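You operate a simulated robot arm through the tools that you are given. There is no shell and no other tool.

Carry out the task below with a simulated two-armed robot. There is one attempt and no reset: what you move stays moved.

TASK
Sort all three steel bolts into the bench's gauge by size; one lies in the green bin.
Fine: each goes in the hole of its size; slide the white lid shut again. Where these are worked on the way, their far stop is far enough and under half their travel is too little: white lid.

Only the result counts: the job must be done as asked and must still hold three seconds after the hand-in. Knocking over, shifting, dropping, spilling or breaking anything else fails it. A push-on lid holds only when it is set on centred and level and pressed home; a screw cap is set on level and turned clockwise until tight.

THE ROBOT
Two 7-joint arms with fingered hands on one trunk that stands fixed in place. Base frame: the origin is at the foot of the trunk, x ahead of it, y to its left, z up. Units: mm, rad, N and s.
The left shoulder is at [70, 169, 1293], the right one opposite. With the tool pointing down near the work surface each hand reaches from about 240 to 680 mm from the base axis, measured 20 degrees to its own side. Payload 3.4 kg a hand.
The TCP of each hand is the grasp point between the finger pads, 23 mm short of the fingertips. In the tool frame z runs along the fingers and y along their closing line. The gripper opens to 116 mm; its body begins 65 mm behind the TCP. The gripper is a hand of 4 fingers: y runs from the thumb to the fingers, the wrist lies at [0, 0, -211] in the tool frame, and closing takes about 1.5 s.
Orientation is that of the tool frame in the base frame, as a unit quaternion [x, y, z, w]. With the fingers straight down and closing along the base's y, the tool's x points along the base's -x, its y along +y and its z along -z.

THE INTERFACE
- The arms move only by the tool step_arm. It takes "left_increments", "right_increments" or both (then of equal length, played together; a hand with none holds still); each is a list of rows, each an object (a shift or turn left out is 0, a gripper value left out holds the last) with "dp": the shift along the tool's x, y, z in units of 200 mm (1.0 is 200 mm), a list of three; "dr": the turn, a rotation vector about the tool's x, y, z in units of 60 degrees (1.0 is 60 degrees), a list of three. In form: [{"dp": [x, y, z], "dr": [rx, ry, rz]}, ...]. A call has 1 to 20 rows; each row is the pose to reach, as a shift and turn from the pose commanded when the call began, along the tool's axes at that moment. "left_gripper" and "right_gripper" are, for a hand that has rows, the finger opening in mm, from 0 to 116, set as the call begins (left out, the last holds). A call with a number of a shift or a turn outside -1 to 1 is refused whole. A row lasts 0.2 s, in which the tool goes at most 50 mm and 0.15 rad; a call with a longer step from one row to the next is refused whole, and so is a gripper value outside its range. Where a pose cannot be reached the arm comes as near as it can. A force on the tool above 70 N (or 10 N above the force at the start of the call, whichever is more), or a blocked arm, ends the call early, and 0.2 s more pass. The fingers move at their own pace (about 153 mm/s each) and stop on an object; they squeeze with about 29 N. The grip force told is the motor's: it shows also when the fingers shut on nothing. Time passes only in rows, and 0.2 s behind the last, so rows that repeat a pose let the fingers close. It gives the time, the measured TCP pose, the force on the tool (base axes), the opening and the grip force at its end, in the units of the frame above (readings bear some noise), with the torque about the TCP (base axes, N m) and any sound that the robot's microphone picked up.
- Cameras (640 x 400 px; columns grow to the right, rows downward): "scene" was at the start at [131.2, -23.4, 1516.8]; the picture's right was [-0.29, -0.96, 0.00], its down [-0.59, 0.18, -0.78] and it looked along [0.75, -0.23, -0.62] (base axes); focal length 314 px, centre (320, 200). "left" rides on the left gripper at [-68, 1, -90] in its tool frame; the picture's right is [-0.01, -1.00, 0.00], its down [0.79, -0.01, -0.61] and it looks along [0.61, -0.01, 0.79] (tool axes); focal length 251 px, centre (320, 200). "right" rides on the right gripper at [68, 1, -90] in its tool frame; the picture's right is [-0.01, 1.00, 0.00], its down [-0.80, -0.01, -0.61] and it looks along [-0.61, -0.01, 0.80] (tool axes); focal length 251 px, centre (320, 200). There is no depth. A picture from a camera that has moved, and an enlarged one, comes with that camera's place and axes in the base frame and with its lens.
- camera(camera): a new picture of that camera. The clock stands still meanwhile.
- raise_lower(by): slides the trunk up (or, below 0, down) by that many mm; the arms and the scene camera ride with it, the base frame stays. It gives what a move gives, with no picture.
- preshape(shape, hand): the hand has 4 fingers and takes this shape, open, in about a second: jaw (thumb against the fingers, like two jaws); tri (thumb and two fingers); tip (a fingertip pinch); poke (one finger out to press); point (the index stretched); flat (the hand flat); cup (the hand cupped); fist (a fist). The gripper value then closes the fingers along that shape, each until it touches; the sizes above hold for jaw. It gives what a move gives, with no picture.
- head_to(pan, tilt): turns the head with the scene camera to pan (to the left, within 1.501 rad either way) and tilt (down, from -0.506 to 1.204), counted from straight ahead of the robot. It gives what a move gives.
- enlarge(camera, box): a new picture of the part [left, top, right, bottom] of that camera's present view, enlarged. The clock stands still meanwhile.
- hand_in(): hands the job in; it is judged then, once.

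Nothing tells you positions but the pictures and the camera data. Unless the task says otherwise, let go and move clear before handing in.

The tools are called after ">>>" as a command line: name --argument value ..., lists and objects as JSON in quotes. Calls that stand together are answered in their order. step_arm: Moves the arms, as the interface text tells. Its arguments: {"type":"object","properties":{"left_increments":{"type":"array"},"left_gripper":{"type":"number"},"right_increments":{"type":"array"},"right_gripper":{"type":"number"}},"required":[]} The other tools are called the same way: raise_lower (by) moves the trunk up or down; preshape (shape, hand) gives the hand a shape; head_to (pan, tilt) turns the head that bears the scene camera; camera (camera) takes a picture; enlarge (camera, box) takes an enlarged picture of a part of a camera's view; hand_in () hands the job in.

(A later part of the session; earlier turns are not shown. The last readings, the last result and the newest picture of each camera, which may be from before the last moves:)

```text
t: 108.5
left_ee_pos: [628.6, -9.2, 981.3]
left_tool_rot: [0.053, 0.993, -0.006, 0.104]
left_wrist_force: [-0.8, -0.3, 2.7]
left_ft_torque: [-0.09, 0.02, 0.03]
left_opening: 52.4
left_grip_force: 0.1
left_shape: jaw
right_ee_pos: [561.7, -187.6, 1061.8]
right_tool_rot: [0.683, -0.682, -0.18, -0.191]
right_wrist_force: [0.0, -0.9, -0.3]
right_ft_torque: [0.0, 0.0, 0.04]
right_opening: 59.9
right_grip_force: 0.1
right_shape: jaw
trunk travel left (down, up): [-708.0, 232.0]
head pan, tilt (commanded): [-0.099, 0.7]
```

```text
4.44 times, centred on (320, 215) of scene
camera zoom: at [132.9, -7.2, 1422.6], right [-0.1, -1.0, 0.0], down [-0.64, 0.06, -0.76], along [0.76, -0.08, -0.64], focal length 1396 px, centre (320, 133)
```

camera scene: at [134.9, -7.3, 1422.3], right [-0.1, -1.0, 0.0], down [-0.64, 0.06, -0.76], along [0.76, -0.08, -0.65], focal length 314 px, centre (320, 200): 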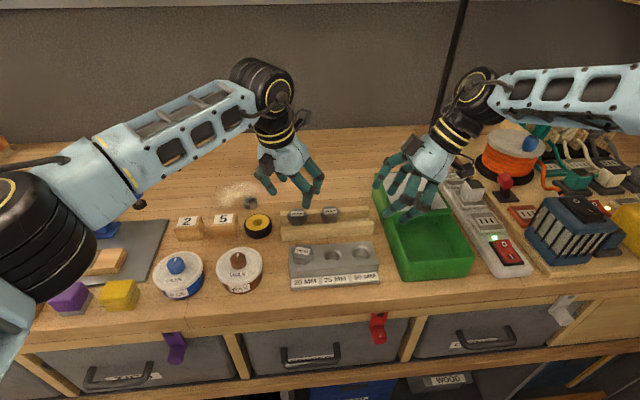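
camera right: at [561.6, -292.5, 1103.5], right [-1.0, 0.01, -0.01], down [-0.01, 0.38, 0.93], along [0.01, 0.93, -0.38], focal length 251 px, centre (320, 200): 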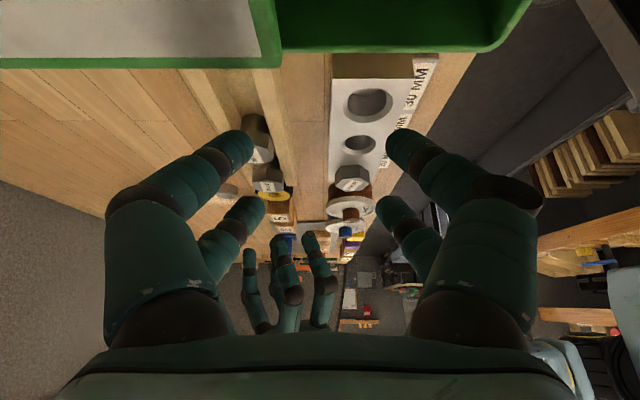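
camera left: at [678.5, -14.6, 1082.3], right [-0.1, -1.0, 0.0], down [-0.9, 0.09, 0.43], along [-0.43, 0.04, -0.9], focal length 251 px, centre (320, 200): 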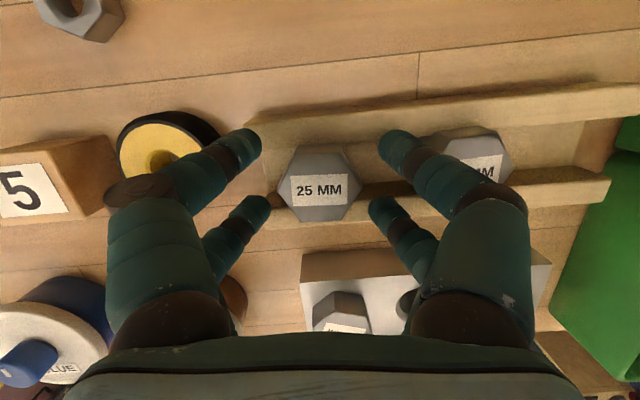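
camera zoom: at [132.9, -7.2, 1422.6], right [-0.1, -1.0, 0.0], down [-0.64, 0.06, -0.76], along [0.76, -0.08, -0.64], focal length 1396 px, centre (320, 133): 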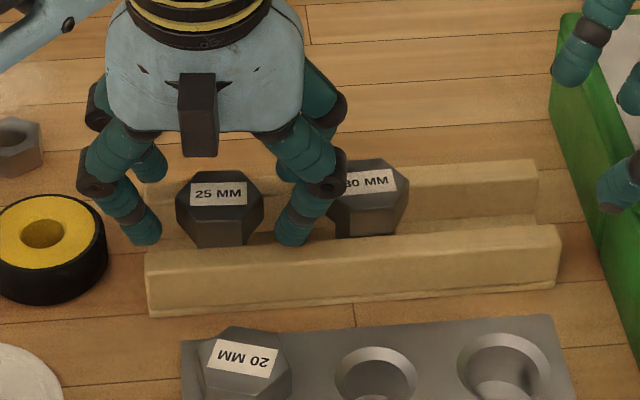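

A light touch (2.7 N), likely fingertips on the front rail. I rise 2 mm and close.

>>> step_arm --left_increments '[{"dp": [-0.002, 0, -0.01]}, {"dp": [-0.002, 0, -0.01]}]' --left_gripper 52

>>> step_arm --left_increments '[{"dp": [0, 0, 0]}, {"dp": [0, 0, 0]}, {"dp": [0, 0, 0]}, {"dp": [0, 0, 0]}, {"dp": [0, 0, 0]}, {"dp": [0, 0, 0]}, {"dp": [0, 0, 0]}]' --left_gripper 5

>>> enlarge --camera "left" --box '[220, 90, 420, 250]'

>>> enlarge --camera "scene" --box '[260, 170, 380, 260]'

```text
t: 109.1
left_ee_pos: [629.9, -9.7, 982.0]
left_tool_rot: [0.052, 0.993, -0.006, 0.105]
left_wrist_force: [0.1, -0.5, 0.9]
left_ft_torque: [-0.02, 0.0, -0.02]
left_opening: 52.3
left_grip_force: 0.0
left_shape: jaw
right_ee_pos: [560.9, -187.2, 1060.0]
right_tool_rot: [0.683, -0.682, -0.179, -0.192]
right_wrist_force: [-1.2, -1.0, 0.1]
right_ft_torque: [0.0, -0.02, -0.02]
right_opening: 59.5
right_grip_force: 0.1
right_shape: jaw
trunk travel left (down, up): [-708.0, 232.0]
head pan, tilt (commanded): [-0.099, 0.7]
```

```text
t: 110.7
left_ee_pos: [629.0, -9.5, 982.5]
left_tool_rot: [0.052, 0.993, -0.006, 0.104]
left_wrist_force: [0.3, 0.6, 2.2]
left_ft_torque: [-0.02, 0.02, 0.01]
left_opening: 13.3
left_grip_force: 29.2
left_shape: jaw
right_ee_pos: [561.7, -187.9, 1060.8]
right_tool_rot: [0.683, -0.681, -0.18, -0.191]
right_wrist_force: [0.4, 0.0, 0.2]
right_ft_torque: [-0.01, 0.01, -0.02]
right_opening: 59.7
right_grip_force: 0.0
right_shape: jaw
trunk travel left (down, up): [-708.0, 232.0]
head pan, tilt (commanded): [-0.099, 0.7]
```

```text
2.50 times, centred on (320, 170) of left
camera zoom: at [679.0, -13.9, 1084.3], right [-0.1, -1.0, 0.0], down [-0.9, 0.09, 0.43], along [-0.43, 0.04, -0.9], focal length 629 px, centre (320, 275)
```

zoom: 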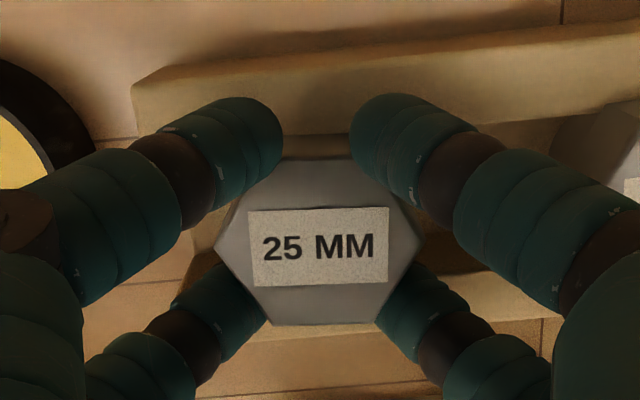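

```text
4.44 times, centred on (320, 215) of scene
camera zoom: at [133.1, -6.9, 1422.5], right [-0.1, -1.0, 0.0], down [-0.64, 0.06, -0.76], along [0.76, -0.08, -0.64], focal length 1396 px, centre (320, 133)
```

zoom: 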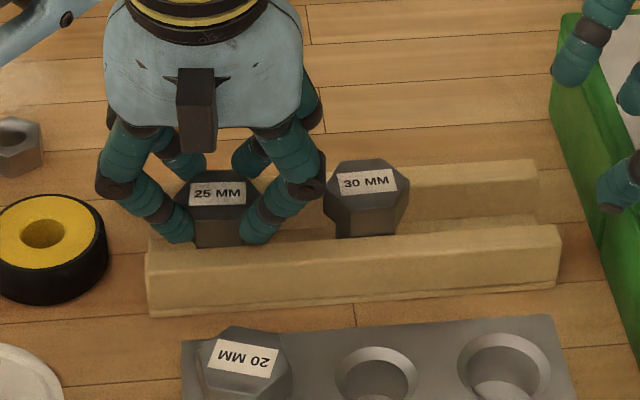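

Good four-finger grip. Lifting straight up 65 mm.

>>> step_arm --left_increments '[{"dp": [-0.01, 0, -0.045]}, {"dp": [-0.025, 0, -0.12]}, {"dp": [-0.046, 0, -0.22]}, {"dp": [-0.067, 0, -0.3175]}, {"dp": [-0.067, 0, -0.3175]}]' --left_gripper 5

>>> enlarge --camera "left" --box '[220, 90, 420, 250]'

>>> enlarge --camera "scene" --box '[260, 150, 380, 260]'

>>> enlarge --camera "right" --box '[220, 130, 360, 270]'

```text
t: 111.9
left_ee_pos: [630.0, -7.1, 1049.3]
left_tool_rot: [0.053, 0.993, -0.006, 0.104]
left_wrist_force: [-0.1, 0.2, -1.5]
left_ft_torque: [0.01, -0.02, -0.02]
left_opening: 9.1
left_grip_force: 28.5
left_shape: jaw
right_ee_pos: [561.9, -188.2, 1060.3]
right_tool_rot: [0.683, -0.681, -0.181, -0.191]
right_wrist_force: [-0.3, 0.0, 0.6]
right_ft_torque: [-0.01, 0.0, 0.0]
right_opening: 59.7
right_grip_force: 0.1
right_shape: jaw
trunk travel left (down, up): [-708.0, 232.0]
head pan, tilt (commanded): [-0.099, 0.7]
```

```text
2.50 times, centred on (320, 170) of left
camera zoom: at [678.8, -12.0, 1149.6], right [-0.1, -1.0, 0.0], down [-0.9, 0.09, 0.43], along [-0.43, 0.04, -0.9], focal length 629 px, centre (320, 275)
```

zoom: 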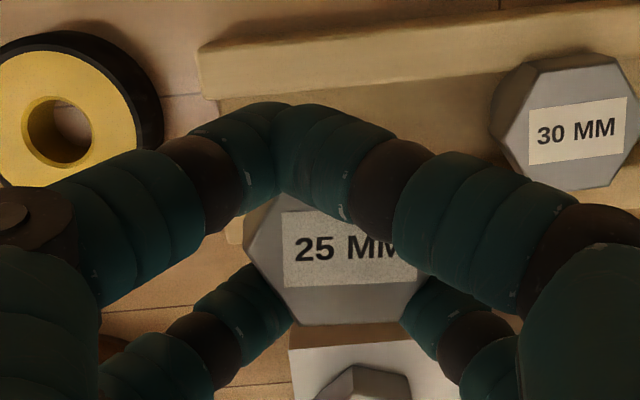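

```text
3.64 times, centred on (320, 205) of scene
camera zoom: at [133.7, -7.0, 1422.5], right [-0.1, -1.0, 0.0], down [-0.64, 0.06, -0.76], along [0.76, -0.08, -0.64], focal length 1142 px, centre (320, 182)
```

zoom: 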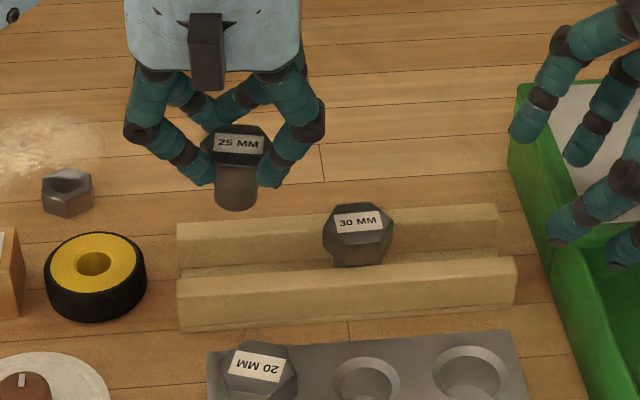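

```text
2.86 times, centred on (290, 200) of right
camera zoom: at [560.5, -292.2, 1104.2], right [-1.0, 0.01, -0.01], down [-0.01, 0.38, 0.93], along [0.01, 0.93, -0.38], focal length 718 px, centre (406, 200)
```

zoom: 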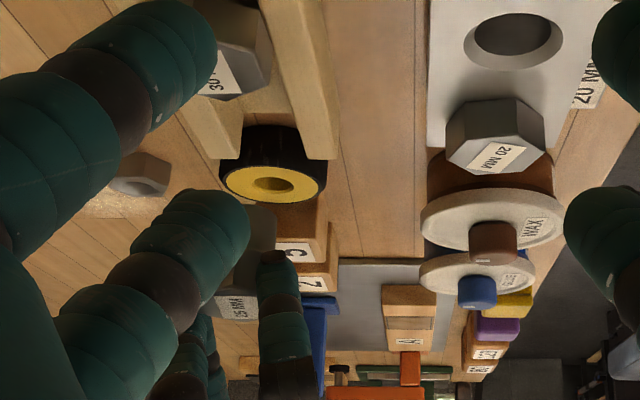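

The forward fingers slipped up over the head, so the hold is poor. I'll lower the bolt straight back into its place in the rack and re-grip better.

>>> step_arm --left_increments '[{"dp": [0.012, 0, 0.06]}, {"dp": [0.026, 0, 0.125]}, {"dp": [0.039, 0, 0.185]}, {"dp": [0.052, 0, 0.245]}]' --left_gripper 5

>>> enlarge --camera "scene" --box '[260, 170, 380, 260]'

>>> enlarge --camera "left" --box '[220, 90, 420, 250]'

```text
t: 112.9
left_ee_pos: [630.1, -5.8, 997.2]
left_tool_rot: [0.052, 0.993, -0.005, 0.104]
left_wrist_force: [0.5, -0.6, -2.6]
left_ft_torque: [0.0, 0.01, 0.01]
left_opening: 9.4
left_grip_force: 28.9
left_shape: jaw
right_ee_pos: [560.8, -186.3, 1059.8]
right_tool_rot: [0.683, -0.682, -0.18, -0.19]
right_wrist_force: [0.2, 0.0, -0.4]
right_ft_torque: [-0.01, 0.02, 0.02]
right_opening: 59.2
right_grip_force: 0.2
right_shape: jaw
trunk travel left (down, up): [-708.0, 232.0]
head pan, tilt (commanded): [-0.099, 0.7]
```

```text
4.44 times, centred on (320, 215) of scene
camera zoom: at [133.8, -7.0, 1422.5], right [-0.1, -1.0, 0.0], down [-0.64, 0.06, -0.76], along [0.76, -0.08, -0.64], focal length 1396 px, centre (320, 133)
```

zoom: 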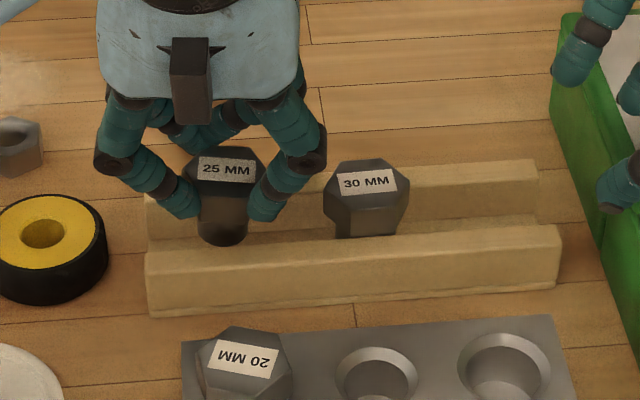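

```text
2.50 times, centred on (320, 170) of left
camera zoom: at [679.6, -12.6, 1099.0], right [-0.1, -1.0, 0.0], down [-0.9, 0.09, 0.43], along [-0.43, 0.04, -0.9], focal length 629 px, centre (320, 275)
```

zoom: 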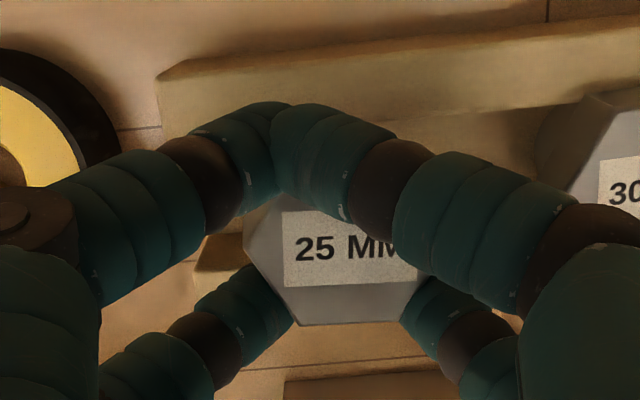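

The shank is entering the channel. Lowering the rest gently.

>>> step_arm --left_increments '[{"dp": [0.005, 0, 0.025]}, {"dp": [0.01, 0, 0.05]}, {"dp": [0.0125, 0, 0.06]}]' --left_gripper 5

>>> enlarge --camera "scene" --box '[260, 170, 380, 260]'

```text
t: 113.7
left_ee_pos: [629.2, -8.2, 984.6]
left_tool_rot: [0.053, 0.993, -0.005, 0.104]
left_wrist_force: [0.2, -1.0, -1.2]
left_ft_torque: [-0.01, -0.02, -0.04]
left_opening: 9.2
left_grip_force: 29.4
left_shape: jaw
right_ee_pos: [560.9, -186.5, 1060.4]
right_tool_rot: [0.683, -0.681, -0.179, -0.191]
right_wrist_force: [-0.1, 0.2, 0.2]
right_ft_torque: [-0.01, -0.03, -0.02]
right_opening: 59.8
right_grip_force: 0.0
right_shape: jaw
trunk travel left (down, up): [-708.0, 232.0]
head pan, tilt (commanded): [-0.099, 0.7]
```

```text
4.44 times, centred on (320, 215) of scene
camera zoom: at [133.4, -7.0, 1422.5], right [-0.1, -1.0, 0.0], down [-0.64, 0.06, -0.76], along [0.76, -0.08, -0.64], focal length 1396 px, centre (320, 133)
```

zoom: 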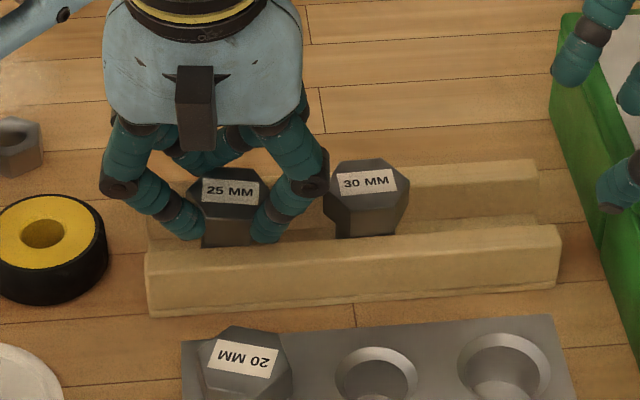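

>>> step_arm --left_increments '[{"dp": [0.003, 0, 0.012]}, {"dp": [0.004, 0, 0.02]}, {"dp": [0.004, 0, 0.02]}]' --left_gripper 5

```text
t: 114.5
left_ee_pos: [626.6, -7.8, 982.5]
left_tool_rot: [0.051, 0.993, -0.005, 0.107]
left_wrist_force: [9.2, 0.9, 24.2]
left_ft_torque: [-0.44, 0.14, 0.14]
left_opening: 9.8
left_grip_force: 28.8
left_shape: jaw
right_ee_pos: [558.4, -186.9, 1062.7]
right_tool_rot: [0.683, -0.681, -0.179, -0.192]
right_wrist_force: [0.1, 0.0, 0.1]
right_ft_torque: [0.02, 0.02, -0.05]
right_opening: 59.7
right_grip_force: 0.2
right_shape: jaw
trunk travel left (down, up): [-708.0, 232.0]
head pan, tilt (commanded): [-0.099, 0.7]
```

The bolt stands on the rack floor again (24 N). I ease off 2 mm and open.

>>> step_arm --left_increments '[{"dp": [-0.001, 0, -0.01]}, {"dp": [-0.001, 0, -0.01]}]' --left_gripper 5

>>> step_arm --left_increments '[{"dp": [0, 0, 0]}, {"dp": [0, 0, 0]}, {"dp": [0, 0, 0]}]' --left_gripper 52

>>> enlarge --camera "left" --box '[220, 90, 420, 250]'

>>> enlarge --camera "scene" --box '[260, 170, 380, 260]'

```text
t: 115.1
left_ee_pos: [626.3, -8.2, 981.9]
left_tool_rot: [0.052, 0.993, -0.005, 0.104]
left_wrist_force: [1.2, 0.5, 15.1]
left_ft_torque: [-0.27, 0.17, 0.06]
left_opening: 9.5
left_grip_force: 28.9
left_shape: jaw
right_ee_pos: [558.8, -187.0, 1060.8]
right_tool_rot: [0.683, -0.681, -0.179, -0.192]
right_wrist_force: [0.3, -0.2, -0.2]
right_ft_torque: [-0.02, 0.0, 0.05]
right_opening: 59.8
right_grip_force: 0.0
right_shape: jaw
trunk travel left (down, up): [-708.0, 232.0]
head pan, tilt (commanded): [-0.099, 0.7]
```

```text
t: 115.9
left_ee_pos: [629.1, -9.5, 980.9]
left_tool_rot: [0.053, 0.993, -0.005, 0.103]
left_wrist_force: [0.3, 0.8, 0.3]
left_ft_torque: [0.01, 0.0, -0.04]
left_opening: 51.2
left_grip_force: 0.1
left_shape: jaw
right_ee_pos: [561.3, -186.9, 1060.0]
right_tool_rot: [0.683, -0.681, -0.18, -0.191]
right_wrist_force: [0.8, -0.8, -0.3]
right_ft_torque: [0.01, 0.03, 0.02]
right_opening: 59.8
right_grip_force: 0.1
right_shape: jaw
trunk travel left (down, up): [-708.0, 232.0]
head pan, tilt (commanded): [-0.099, 0.7]
```

```text
2.50 times, centred on (320, 170) of left
camera zoom: at [677.6, -13.8, 1082.4], right [-0.1, -1.0, 0.0], down [-0.9, 0.09, 0.43], along [-0.43, 0.04, -0.9], focal length 629 px, centre (320, 275)
```

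zoom: 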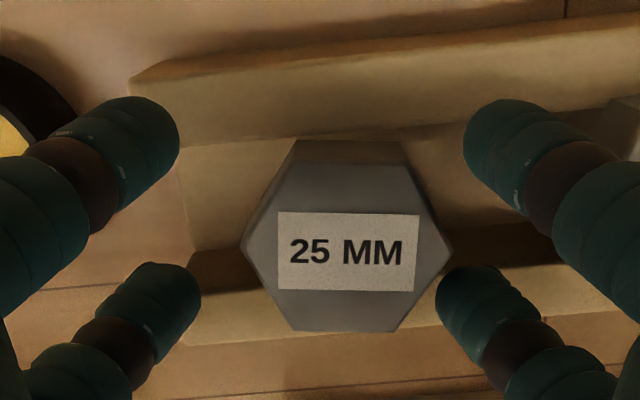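

```text
4.44 times, centred on (320, 215) of scene
camera zoom: at [133.1, -6.9, 1422.4], right [-0.1, -1.0, 0.0], down [-0.64, 0.06, -0.76], along [0.76, -0.08, -0.64], focal length 1396 px, centre (320, 133)
```

zoom: 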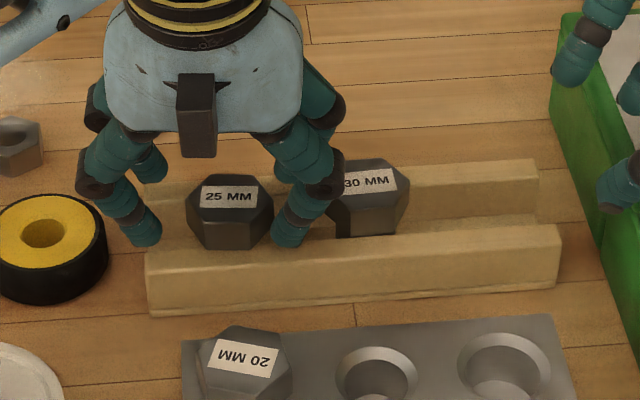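

The bolt is back upright in the rack (now near y -15). The grip failed because the tilted forward fingers barely overlapped the head, so I want less tilt. I'll rise 30 mm and see how far I can reduce the tilt while still reaching.

>>> step_arm --left_increments '[{"dp": [-0.015, 0, -0.07]}, {"dp": [-0.033, 0, -0.155]}]' --left_gripper 52

>>> step_arm --left_increments '[{"dr": [0, 0.05, 0]}, {"dr": [0, 0.1, 0]}, {"dr": [0, 0.133, 0]}, {"dr": [0, 0.166, 0]}]' --left_gripper 52

```text
t: 116.5
left_ee_pos: [630.2, -6.9, 1013.3]
left_tool_rot: [0.053, 0.993, -0.005, 0.105]
left_wrist_force: [0.3, -0.9, -0.2]
left_ft_torque: [0.01, 0.02, -0.04]
left_opening: 51.5
left_grip_force: 0.0
left_shape: jaw
right_ee_pos: [561.2, -185.6, 1060.4]
right_tool_rot: [0.683, -0.682, -0.179, -0.192]
right_wrist_force: [0.7, -0.2, 0.0]
right_ft_torque: [-0.02, 0.01, -0.01]
right_opening: 59.4
right_grip_force: 0.1
right_shape: jaw
trunk travel left (down, up): [-708.0, 232.0]
head pan, tilt (commanded): [-0.099, 0.7]
```

```text
t: 117.5
left_ee_pos: [596.6, -12.0, 1019.2]
left_tool_rot: [0.052, 0.998, -0.001, 0.018]
left_wrist_force: [-0.3, 0.6, 0.1]
left_ft_torque: [0.02, -0.02, -0.01]
left_opening: 51.6
left_grip_force: 0.0
left_shape: jaw
left hand out of reach, approached as far as the arm can: row 2, 3, 4
right_ee_pos: [560.4, -187.1, 1059.1]
right_tool_rot: [0.683, -0.682, -0.179, -0.191]
right_wrist_force: [-0.1, 1.0, -0.8]
right_ft_torque: [0.03, 0.03, -0.01]
right_opening: 59.8
right_grip_force: 0.0
right_shape: jaw
trunk travel left (down, up): [-708.0, 232.0]
head pan, tilt (commanded): [-0.099, 0.7]
```

About 9-12 degrees of tilt is the minimum at the rack. Before trying again I'll lift clear and look at the other hand shapes ("tri", "tip"), which may suit a tilted grip better.

>>> step_arm --left_increments '[{"dp": [0.03, 0.03, -0.15]}, {"dp": [0.06, 0.06, -0.3]}, {"dp": [0.08, 0.08, -0.42]}]' --left_gripper 52

>>> preshape --shape "tri" --hand "left"

>>> camera --camera "left"

>>> enlarge --camera "scene" --box '[220, 80, 380, 230]'

```text
t: 118.3
left_ee_pos: [580.6, 4.8, 1102.4]
left_tool_rot: [0.052, 0.998, -0.001, 0.018]
left_wrist_force: [-0.8, -0.3, 0.3]
left_ft_torque: [0.02, 0.01, -0.02]
left_opening: 51.5
left_grip_force: 0.1
left_shape: jaw
right_ee_pos: [560.5, -186.5, 1060.7]
right_tool_rot: [0.683, -0.682, -0.179, -0.192]
right_wrist_force: [-0.3, -0.5, 0.0]
right_ft_torque: [0.0, 0.02, 0.01]
right_opening: 59.6
right_grip_force: 0.0
right_shape: jaw
trunk travel left (down, up): [-708.0, 232.0]
head pan, tilt (commanded): [-0.099, 0.7]
```

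```text
t: 119.2
left_ee_pos: [580.0, 6.0, 1103.5]
left_tool_rot: [0.052, 0.998, -0.001, 0.018]
left_wrist_force: [0.0, 1.1, 0.0]
left_ft_torque: [0.0, 0.01, 0.05]
left_opening: 116.1
left_grip_force: 0.1
left_shape: tri
right_ee_pos: [561.3, -185.5, 1060.4]
right_tool_rot: [0.683, -0.682, -0.179, -0.192]
right_wrist_force: [0.2, -0.7, 0.6]
right_ft_torque: [-0.02, 0.01, -0.04]
right_opening: 59.4
right_grip_force: 0.0
right_shape: jaw
trunk travel left (down, up): [-708.0, 232.0]
head pan, tilt (commanded): [-0.099, 0.7]
```

```text
taken
camera left: at [646.7, -0.8, 1194.7], right [-0.1, -1.0, 0.0], down [-0.81, 0.08, 0.58], along [-0.58, 0.06, -0.82], focal length 251 px, centre (320, 200)
```

left: 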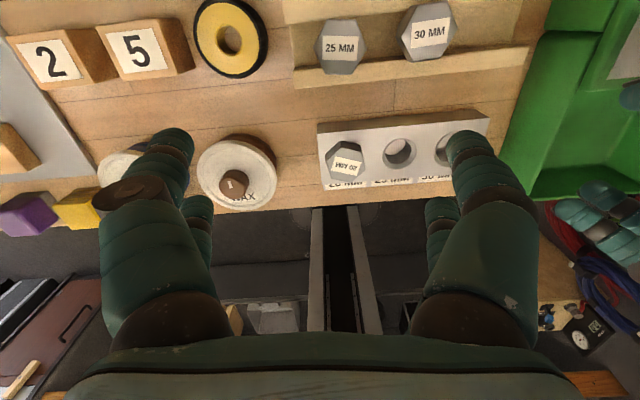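

```text
2.67 times, centred on (300, 155) of scene
camera zoom: at [133.3, -7.0, 1422.5], right [-0.1, -1.0, 0.0], down [-0.64, 0.06, -0.76], along [0.76, -0.08, -0.64], focal length 838 px, centre (373, 320)
```

zoom: 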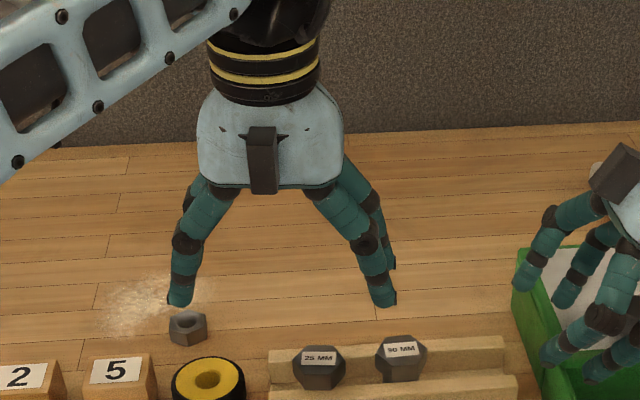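

>>> step_arm --left_increments '[{"dp": [0, 0, 0]}, {"dp": [0, 0, 0]}, {"dp": [0, 0, 0]}, {"dp": [0, 0, 0]}, {"dp": [0, 0, 0]}]' --left_gripper 30

>>> camera --camera "left"

>>> preshape --shape "tip" --hand "left"

>>> step_arm --left_increments '[{"dp": [0, 0, 0]}, {"dp": [0, 0, 0]}, {"dp": [0, 0, 0]}, {"dp": [0, 0, 0]}, {"dp": [0, 0, 0]}]' --left_gripper 30

>>> camera --camera "left"

```text
t: 120.4
left_ee_pos: [580.1, 5.8, 1102.1]
left_tool_rot: [0.053, 0.998, -0.001, 0.018]
left_wrist_force: [0.0, 0.0, -0.3]
left_ft_torque: [-0.02, -0.02, -0.01]
left_opening: 30.6
left_grip_force: 0.1
left_shape: tri
right_ee_pos: [560.2, -185.4, 1059.6]
right_tool_rot: [0.683, -0.681, -0.18, -0.191]
right_wrist_force: [0.8, -0.5, 0.6]
right_ft_torque: [-0.02, 0.0, 0.02]
right_opening: 59.4
right_grip_force: 0.1
right_shape: jaw
trunk travel left (down, up): [-708.0, 232.0]
head pan, tilt (commanded): [-0.099, 0.7]
```

```text
taken
camera left: at [646.7, -0.7, 1194.8], right [-0.1, -1.0, 0.0], down [-0.81, 0.08, 0.58], along [-0.58, 0.06, -0.82], focal length 251 px, centre (320, 200)
```

left: 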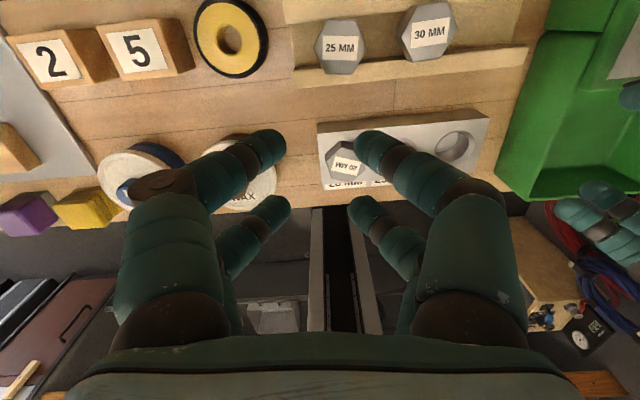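

```text
t: 121.3
left_ee_pos: [580.5, 6.9, 1103.3]
left_tool_rot: [0.053, 0.998, -0.001, 0.018]
left_wrist_force: [-0.3, 0.7, 0.2]
left_ft_torque: [0.05, -0.01, -0.02]
left_opening: 116.1
left_grip_force: 0.1
left_shape: tip
right_ee_pos: [560.4, -186.6, 1059.9]
right_tool_rot: [0.683, -0.681, -0.18, -0.191]
right_wrist_force: [-0.4, 0.9, -0.7]
right_ft_torque: [-0.01, -0.03, -0.01]
right_opening: 59.6
right_grip_force: 0.0
right_shape: jaw
trunk travel left (down, up): [-708.0, 232.0]
head pan, tilt (commanded): [-0.099, 0.7]
```

```text
t: 122.5
left_ee_pos: [581.0, 6.1, 1104.4]
left_tool_rot: [0.052, 0.999, 0.001, 0.017]
left_wrist_force: [-0.3, 1.4, 0.4]
left_ft_torque: [0.01, 0.01, -0.02]
left_opening: 30.1
left_grip_force: 0.1
left_shape: tip
right_ee_pos: [560.2, -186.7, 1058.9]
right_tool_rot: [0.683, -0.682, -0.179, -0.192]
right_wrist_force: [0.7, 0.0, 0.2]
right_ft_torque: [0.02, -0.01, 0.01]
right_opening: 59.5
right_grip_force: 0.0
right_shape: jaw
trunk travel left (down, up): [-708.0, 232.0]
head pan, tilt (commanded): [-0.099, 0.7]
```

```text
taken
camera left: at [646.7, -0.8, 1194.8], right [-0.1, -1.0, 0.0], down [-0.81, 0.08, 0.58], along [-0.58, 0.06, -0.82], focal length 251 px, centre (320, 200)
```

left: 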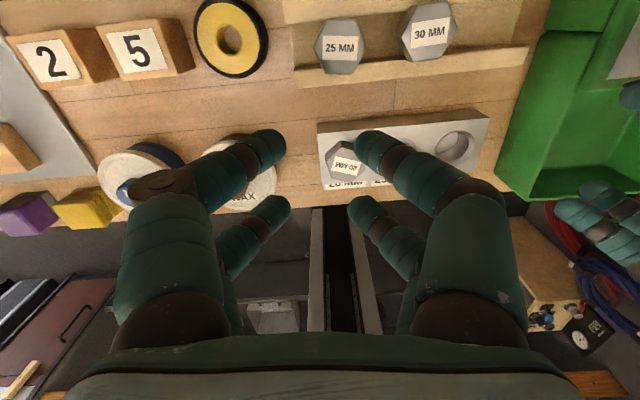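

All shapes close the same way, so I go back to "jaw". I'll approach the 25 mm bolt again with about 11.5 degrees tilt, but this time go lower until the fingertips lightly press the rail before closing.

>>> preshape --shape "jaw" --hand "left"

>>> step_arm --left_increments '[{"dp": [-0.05, -0.025, 0.05], "dr": [0, -0.04, 0]}, {"dp": [-0.1, -0.05, 0.12], "dr": [0, -0.08, 0]}, {"dp": [-0.16, -0.075, 0.2], "dr": [0, -0.12, 0]}, {"dp": [-0.21, -0.09, 0.3], "dr": [0, -0.16, 0]}, {"dp": [-0.23, -0.09, 0.4], "dr": [0, -0.16, 0]}]' --left_gripper 52

>>> camera --camera "left"

```text
t: 123.4
left_ee_pos: [580.0, 5.7, 1102.4]
left_tool_rot: [0.051, 0.999, 0.0, 0.017]
left_wrist_force: [0.4, 0.2, 0.0]
left_ft_torque: [0.02, 0.03, -0.04]
left_opening: 115.9
left_grip_force: 0.0
left_shape: jaw
right_ee_pos: [562.3, -187.4, 1060.4]
right_tool_rot: [0.683, -0.682, -0.18, -0.191]
right_wrist_force: [0.6, -0.1, -0.1]
right_ft_torque: [0.02, 0.05, 0.02]
right_opening: 59.8
right_grip_force: 0.0
right_shape: jaw
trunk travel left (down, up): [-708.0, 232.0]
head pan, tilt (commanded): [-0.099, 0.7]
```

```text
t: 124.6
left_ee_pos: [627.7, -15.4, 1024.0]
left_tool_rot: [0.052, 0.994, -0.005, 0.101]
left_wrist_force: [0.5, -0.3, 0.7]
left_ft_torque: [0.01, 0.0, 0.03]
left_opening: 52.5
left_grip_force: 0.1
left_shape: jaw
right_ee_pos: [561.4, -187.1, 1060.9]
right_tool_rot: [0.683, -0.681, -0.181, -0.191]
right_wrist_force: [0.0, -0.7, 0.2]
right_ft_torque: [-0.01, 0.0, 0.01]
right_opening: 59.2
right_grip_force: 0.1
right_shape: jaw
trunk travel left (down, up): [-708.0, 232.0]
head pan, tilt (commanded): [-0.099, 0.7]
```

```text
taken
camera left: at [677.9, -20.5, 1125.3], right [-0.1, -1.0, 0.0], down [-0.9, 0.09, 0.43], along [-0.43, 0.04, -0.9], focal length 251 px, centre (320, 200)
```

left: 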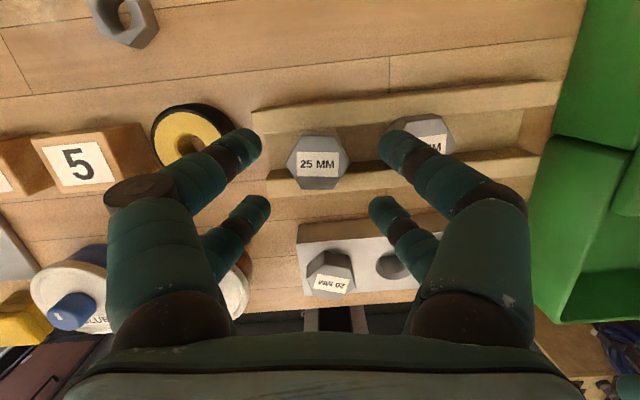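

>>> step_arm --left_increments '[{"dp": [0.014, 0.0086, 0.065]}, {"dp": [0.028, 0.0086, 0.13]}, {"dp": [0.0425, 0.0086, 0.196]}, {"dp": [0.0425, 0.0086, 0.196]}]' --left_gripper 52

>>> step_arm --left_increments '[{"dp": [0.003, 0, 0.0125]}, {"dp": [0.005, 0, 0.025]}, {"dp": [0.005, 0, 0.025]}]' --left_gripper 52

>>> enlarge --camera "scene" --box '[270, 190, 350, 250]'

>>> enlarge --camera "right" --box '[230, 110, 350, 230]'

```text
t: 125.6
left_ee_pos: [627.0, -16.2, 983.3]
left_tool_rot: [0.052, 0.993, -0.005, 0.102]
left_wrist_force: [0.1, -0.6, -0.6]
left_ft_torque: [0.0, -0.02, 0.02]
left_opening: 52.4
left_grip_force: 0.1
left_shape: jaw
right_ee_pos: [560.7, -187.0, 1061.3]
right_tool_rot: [0.683, -0.681, -0.18, -0.191]
right_wrist_force: [-0.2, 0.7, -0.4]
right_ft_torque: [0.01, 0.06, -0.01]
right_opening: 59.7
right_grip_force: 0.1
right_shape: jaw
trunk travel left (down, up): [-708.0, 232.0]
head pan, tilt (commanded): [-0.099, 0.7]
```

```text
t: 126.4
left_ee_pos: [627.1, -14.8, 980.1]
left_tool_rot: [0.052, 0.993, -0.005, 0.103]
left_wrist_force: [3.3, -0.1, 13.4]
left_ft_torque: [0.03, 0.14, 0.01]
left_opening: 52.5
left_grip_force: 0.0
left_shape: jaw
right_ee_pos: [560.6, -187.3, 1061.5]
right_tool_rot: [0.683, -0.682, -0.179, -0.192]
right_wrist_force: [-0.6, 0.1, 0.6]
right_ft_torque: [0.02, 0.01, -0.03]
right_opening: 59.6
right_grip_force: 0.1
right_shape: jaw
trunk travel left (down, up): [-708.0, 232.0]
head pan, tilt (commanded): [-0.099, 0.7]
```

```text
6.67 times, centred on (310, 220) of scene
camera zoom: at [131.6, -7.1, 1422.9], right [-0.1, -1.0, 0.0], down [-0.64, 0.06, -0.77], along [0.76, -0.08, -0.64], focal length 2094 px, centre (387, 67)
```

zoom: 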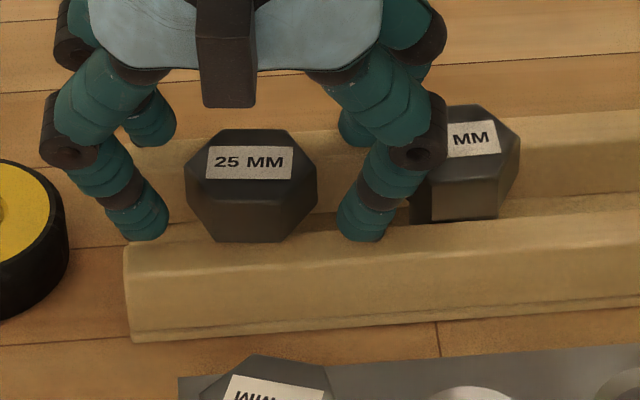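

```text
3.33 times, centred on (290, 170) of right
camera zoom: at [558.9, -292.3, 1105.3], right [-1.0, 0.01, -0.01], down [-0.01, 0.38, 0.93], along [0.01, 0.93, -0.38], focal length 838 px, centre (420, 300)
```

zoom: 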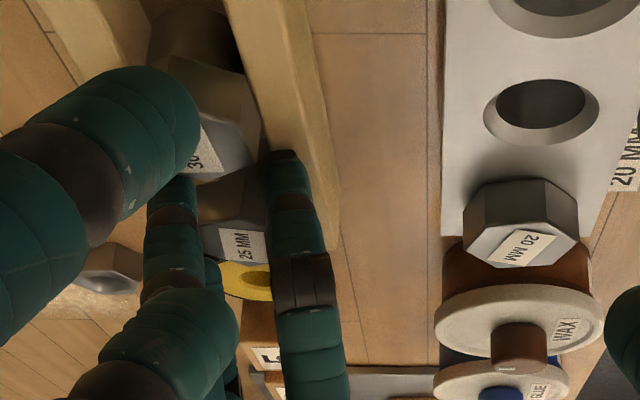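

The near fingertips rest on the rail at 13 N, leaving little overlap for the far fingers. I'll instead grip lightly here and slide the bolt along its channel toward +y (closer to the left shoulder), where less tilt is needed.

>>> step_arm --left_increments '[{"dp": [-0.0015, 0, -0.008]}, {"dp": [-0.0015, 0, -0.008]}]' --left_gripper 52

>>> step_arm --left_increments '[{"dp": [0, 0, 0]}, {"dp": [0, 0, 0]}, {"dp": [0, 0, 0]}, {"dp": [0, 0, 0]}, {"dp": [0, 0, 0]}, {"dp": [0, 0, 0]}]' --left_gripper 20

>>> enlarge --camera "left" --box '[220, 90, 420, 250]'

```text
t: 127.0
left_ee_pos: [627.0, -14.3, 980.1]
left_tool_rot: [0.053, 0.994, -0.005, 0.101]
left_wrist_force: [0.7, -0.4, 6.3]
left_ft_torque: [-0.03, 0.09, 0.04]
left_opening: 52.6
left_grip_force: 0.0
left_shape: jaw
right_ee_pos: [559.2, -186.8, 1061.3]
right_tool_rot: [0.683, -0.681, -0.18, -0.192]
right_wrist_force: [-0.1, 0.0, -0.1]
right_ft_torque: [0.0, -0.02, -0.01]
right_opening: 59.7
right_grip_force: 0.1
right_shape: jaw
trunk travel left (down, up): [-708.0, 232.0]
head pan, tilt (commanded): [-0.099, 0.7]
```

```text
t: 128.4
left_ee_pos: [626.4, -15.6, 981.2]
left_tool_rot: [0.051, 0.994, -0.004, 0.101]
left_wrist_force: [-3.4, 0.9, 0.1]
left_ft_torque: [0.01, 0.13, 0.04]
left_opening: 17.9
left_grip_force: 28.9
left_shape: jaw
right_ee_pos: [560.2, -186.1, 1060.1]
right_tool_rot: [0.683, -0.681, -0.179, -0.191]
right_wrist_force: [-1.0, 0.8, 0.2]
right_ft_torque: [0.0, -0.04, 0.01]
right_opening: 59.5
right_grip_force: 0.0
right_shape: jaw
trunk travel left (down, up): [-708.0, 232.0]
head pan, tilt (commanded): [-0.099, 0.7]
```

```text
2.50 times, centred on (320, 170) of left
camera zoom: at [676.0, -20.1, 1081.7], right [-0.1, -1.0, 0.0], down [-0.9, 0.09, 0.43], along [-0.43, 0.04, -0.9], focal length 629 px, centre (320, 275)
```

zoom: 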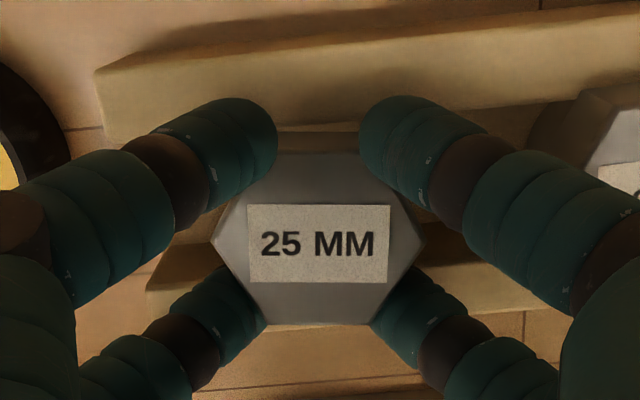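

This grip looks better (opening 17.9, like the successful one at the gauge). I'll test-lift only 8 mm and watch for slipping.

>>> step_arm --left_increments '[{"dp": [-0.002, 0, -0.01]}, {"dp": [-0.004, 0, -0.02]}, {"dp": [-0.006, 0, -0.03]}, {"dp": [-0.008, 0, -0.04]}, {"dp": [-0.008, 0, -0.04]}]' --left_gripper 15

>>> enlarge --camera "left" --box '[220, 90, 420, 250]'

```text
t: 129.6
left_ee_pos: [626.2, -15.9, 988.6]
left_tool_rot: [0.052, 0.994, -0.005, 0.101]
left_wrist_force: [-0.2, -0.1, -1.6]
left_ft_torque: [0.03, -0.01, 0.04]
left_opening: 16.3
left_grip_force: 28.5
left_shape: jaw
right_ee_pos: [561.6, -186.4, 1059.8]
right_tool_rot: [0.683, -0.682, -0.18, -0.192]
right_wrist_force: [0.2, -0.6, 0.3]
right_ft_torque: [-0.04, -0.02, -0.04]
right_opening: 59.6
right_grip_force: 0.0
right_shape: jaw
trunk travel left (down, up): [-708.0, 232.0]
head pan, tilt (commanded): [-0.099, 0.7]
```

```text
2.50 times, centred on (320, 170) of left
camera zoom: at [676.6, -20.5, 1089.8], right [-0.1, -1.0, 0.0], down [-0.9, 0.09, 0.43], along [-0.43, 0.04, -0.9], focal length 629 px, centre (320, 275)
```

zoom: 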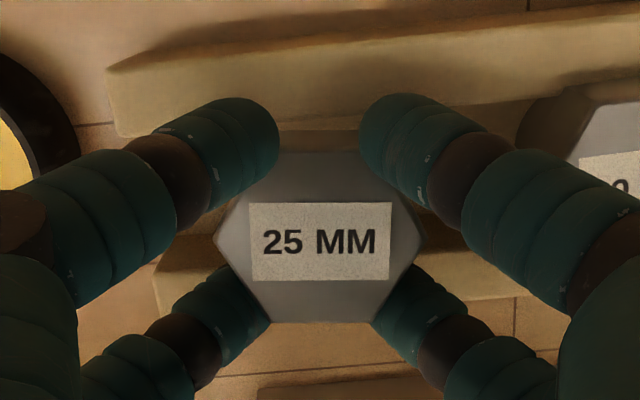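

It holds. Continuing the lift slowly, keeping the finger target at 15 mm so they cannot snap shut over the head.

>>> step_arm --left_increments '[{"dp": [-0.006, 0, -0.03]}, {"dp": [-0.014, 0, -0.07]}, {"dp": [-0.024, 0, -0.12]}, {"dp": [-0.036, 0, -0.175]}, {"dp": [-0.05, 0, -0.245]}, {"dp": [-0.05, 0, -0.245]}]' --left_gripper 15

>>> enlarge --camera "left" --box '[220, 90, 420, 250]'

>>> enlarge --camera "scene" --box '[260, 150, 380, 260]'

```text
t: 131.0
left_ee_pos: [626.7, -16.0, 1036.2]
left_tool_rot: [0.052, 0.994, -0.005, 0.101]
left_wrist_force: [1.0, 0.6, -1.0]
left_ft_torque: [0.03, 0.02, -0.03]
left_opening: 16.6
left_grip_force: 29.0
left_shape: jaw
right_ee_pos: [561.3, -187.2, 1061.1]
right_tool_rot: [0.683, -0.682, -0.18, -0.19]
right_wrist_force: [0.7, 0.0, -1.1]
right_ft_torque: [-0.02, -0.03, 0.01]
right_opening: 59.5
right_grip_force: 0.1
right_shape: jaw
trunk travel left (down, up): [-708.0, 232.0]
head pan, tilt (commanded): [-0.099, 0.7]
```

```text
2.50 times, centred on (320, 170) of left
camera zoom: at [677.0, -20.7, 1139.5], right [-0.1, -1.0, 0.0], down [-0.9, 0.09, 0.43], along [-0.43, 0.04, -0.9], focal length 629 px, centre (320, 275)
```

zoom: 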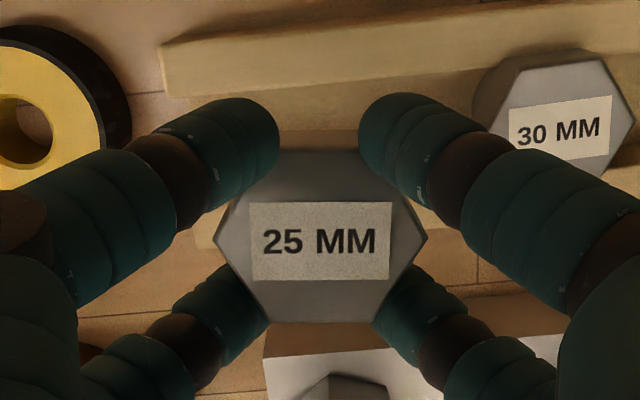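

```text
3.64 times, centred on (320, 205) of scene
camera zoom: at [133.6, -6.9, 1422.5], right [-0.1, -1.0, 0.0], down [-0.64, 0.06, -0.76], along [0.76, -0.08, -0.64], focal length 1142 px, centre (320, 182)
```

zoom: 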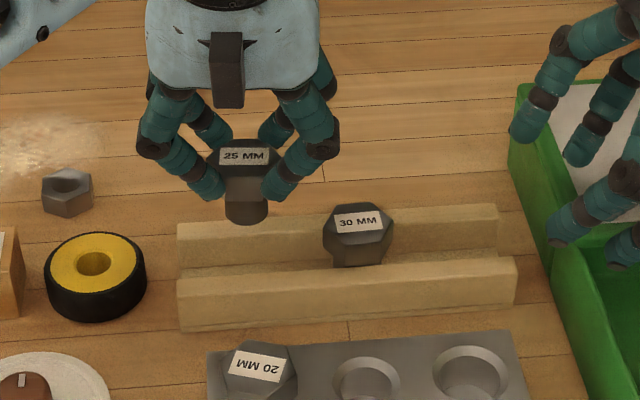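

The 25 mm bolt is firmly held and upright. Carrying it to above the 25 mm hole at (524.5, -72).

>>> step_arm --left_increments '[{"dp": [0.118, -0.083, -0.024]}, {"dp": [0.236, -0.166, -0.048]}, {"dp": [0.354, -0.249, -0.073]}, {"dp": [0.4715, -0.332, -0.097]}, {"dp": [0.4715, -0.332, -0.097]}]' --left_gripper 15

>>> camera --camera "right"

>>> enlarge --camera "scene" --box '[290, 200, 390, 280]'

```text
t: 132.2
left_ee_pos: [526.5, -72.8, 1037.1]
left_tool_rot: [0.052, 0.994, -0.005, 0.101]
left_wrist_force: [0.3, 0.1, -1.0]
left_ft_torque: [0.01, 0.0, -0.01]
left_opening: 16.3
left_grip_force: 29.3
left_shape: jaw
right_ee_pos: [562.3, -186.9, 1059.7]
right_tool_rot: [0.683, -0.681, -0.18, -0.19]
right_wrist_force: [-0.2, 0.5, 0.1]
right_ft_torque: [-0.03, 0.0, 0.01]
right_opening: 59.6
right_grip_force: 0.0
right_shape: jaw
trunk travel left (down, up): [-708.0, 232.0]
head pan, tilt (commanded): [-0.099, 0.7]
```

```text
taken
camera right: at [560.6, -292.2, 1104.1], right [-1.0, 0.01, -0.01], down [-0.01, 0.38, 0.93], along [0.01, 0.93, -0.38], focal length 251 px, centre (320, 200)
```

right: 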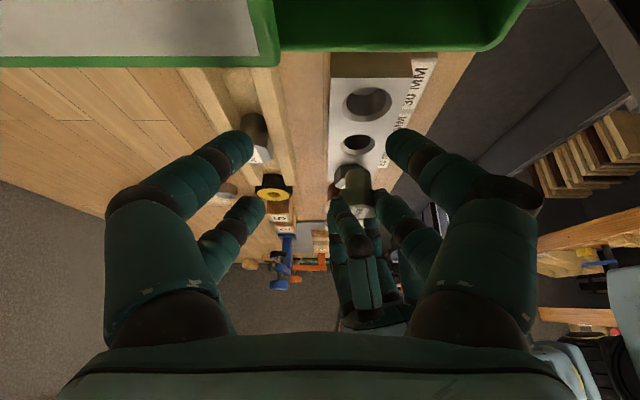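

```text
5.00 times, centred on (340, 240) of scene
camera zoom: at [133.8, -6.9, 1422.5], right [-0.1, -1.0, 0.0], down [-0.64, 0.06, -0.76], along [0.76, -0.08, -0.64], focal length 1570 px, centre (220, 0)
```

zoom: 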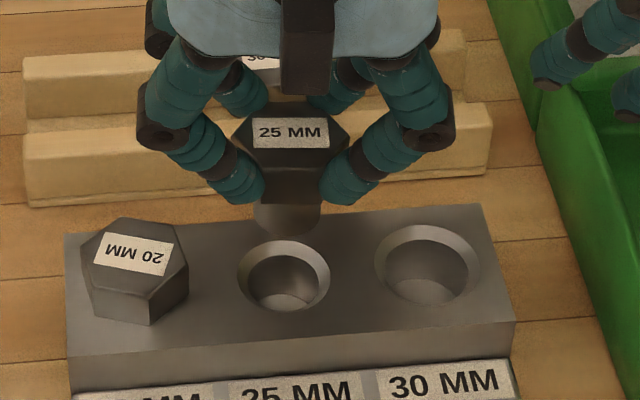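

>>> enlarge --camera "right" --box '[310, 120, 400, 220]'

>>> enlarge --camera "scene" --box '[320, 220, 370, 270]'

```text
4.00 times, centred on (355, 170) of right
camera zoom: at [560.6, -292.2, 1104.1], right [-1.0, 0.01, -0.01], down [-0.01, 0.38, 0.93], along [0.01, 0.93, -0.38], focal length 1006 px, centre (180, 320)
```

zoom: 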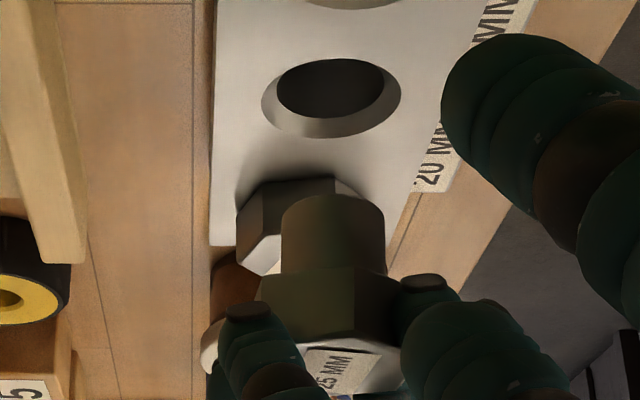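

```text
8.00 times, centred on (345, 245) of scene
camera zoom: at [133.8, -6.9, 1422.5], right [-0.1, -1.0, 0.0], down [-0.64, 0.06, -0.76], along [0.76, -0.08, -0.64], focal length 2513 px, centre (120, -160)
```

zoom: 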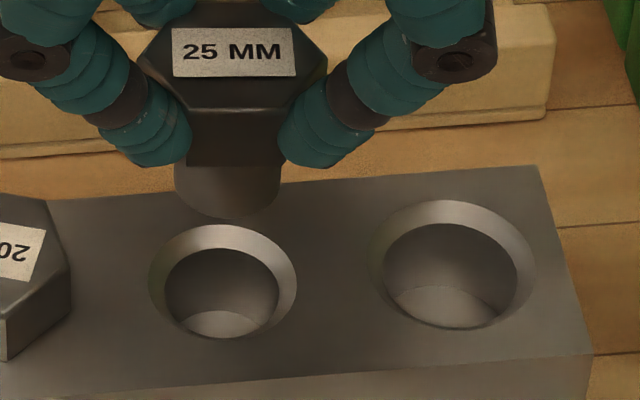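

The bolt is within about 1 mm of the 25 mm hole in both directions. Lowering 30 mm with a small correction.

>>> step_arm --left_increments '[{"dp": [0.012, 0.001, 0.045]}, {"dp": [0.024, 0.001, 0.095]}, {"dp": [0.036, 0.001, 0.146]}, {"dp": [0.036, 0.001, 0.146]}]' --left_gripper 15

>>> enlarge --camera "right" --box '[310, 110, 400, 210]'

>>> enlarge --camera "scene" --box '[320, 220, 370, 270]'

```text
t: 133.2
left_ee_pos: [522.2, -70.9, 1007.0]
left_tool_rot: [0.053, 0.994, -0.005, 0.101]
left_wrist_force: [-0.1, 0.1, -0.7]
left_ft_torque: [0.02, -0.01, -0.01]
left_opening: 16.2
left_grip_force: 29.0
left_shape: jaw
right_ee_pos: [561.1, -187.7, 1060.8]
right_tool_rot: [0.683, -0.681, -0.179, -0.191]
right_wrist_force: [0.2, 0.1, -0.3]
right_ft_torque: [0.01, -0.01, -0.04]
right_opening: 59.9
right_grip_force: 0.0
right_shape: jaw
trunk travel left (down, up): [-708.0, 232.0]
head pan, tilt (commanded): [-0.099, 0.7]
```

```text
4.00 times, centred on (355, 160) of right
camera zoom: at [560.2, -292.3, 1104.3], right [-1.0, 0.01, -0.01], down [-0.01, 0.38, 0.93], along [0.01, 0.93, -0.38], focal length 1006 px, centre (180, 360)
```

zoom: 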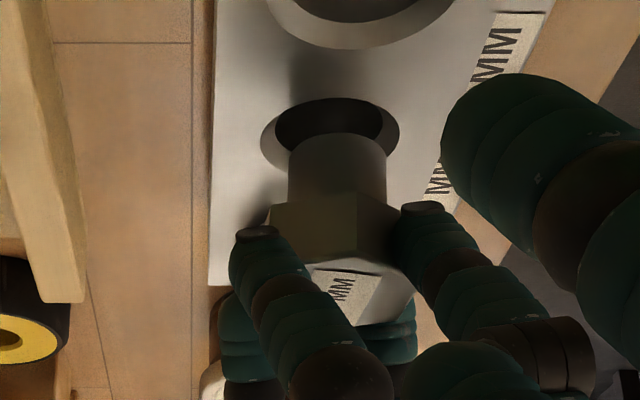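

```text
8.00 times, centred on (345, 245) of scene
camera zoom: at [133.3, -7.1, 1422.5], right [-0.1, -1.0, 0.0], down [-0.64, 0.06, -0.76], along [0.76, -0.08, -0.64], focal length 2513 px, centre (120, -160)
```

zoom: 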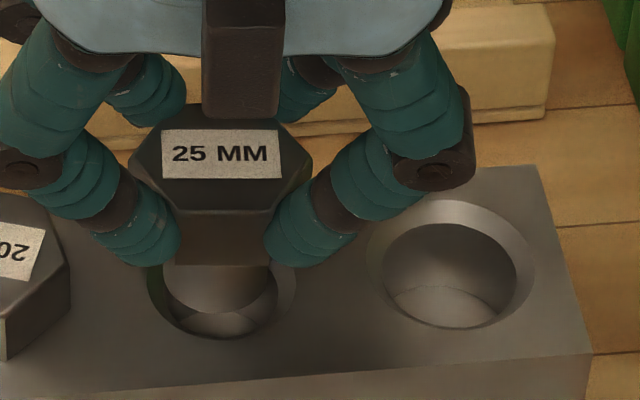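

Small corrections needed (+1.5 x, -2 y). Applying and lowering 8 mm.

>>> step_arm --left_increments '[{"dp": [-0.006, -0.009, 0.004]}, {"dp": [-0.003, -0.009, 0.022]}, {"dp": [0, -0.009, 0.041]}, {"dp": [0, -0.009, 0.041]}]' --left_gripper 15

>>> enlarge --camera "right" --box '[310, 110, 400, 210]'

>>> enlarge --camera "scene" --box '[320, 220, 370, 270]'

```text
t: 134.2
left_ee_pos: [523.5, -71.8, 998.0]
left_tool_rot: [0.053, 0.993, -0.005, 0.101]
left_wrist_force: [0.2, 0.2, -0.9]
left_ft_torque: [-0.01, -0.02, -0.03]
left_opening: 16.1
left_grip_force: 28.4
left_shape: jaw
right_ee_pos: [560.9, -187.8, 1059.6]
right_tool_rot: [0.683, -0.682, -0.18, -0.191]
right_wrist_force: [-0.9, -1.5, -0.4]
right_ft_torque: [0.01, 0.02, 0.01]
right_opening: 59.4
right_grip_force: 0.1
right_shape: jaw
trunk travel left (down, up): [-708.0, 232.0]
head pan, tilt (commanded): [-0.099, 0.7]
```

```text
4.00 times, centred on (355, 160) of right
camera zoom: at [560.2, -292.4, 1104.3], right [-1.0, 0.01, -0.01], down [-0.01, 0.38, 0.93], along [0.01, 0.93, -0.38], focal length 1006 px, centre (180, 360)
```

zoom: 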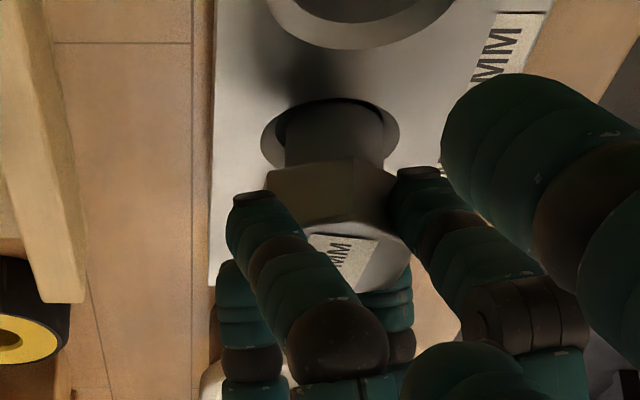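

```text
8.00 times, centred on (345, 245) of scene
camera zoom: at [133.4, -7.1, 1422.5], right [-0.1, -1.0, 0.0], down [-0.64, 0.06, -0.76], along [0.76, -0.08, -0.64], focal length 2513 px, centre (120, -160)
```

zoom: 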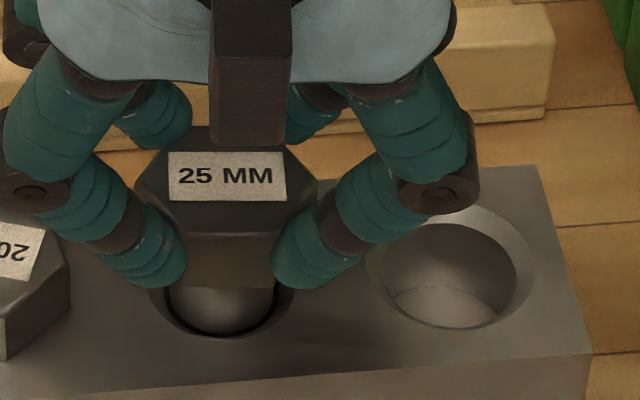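

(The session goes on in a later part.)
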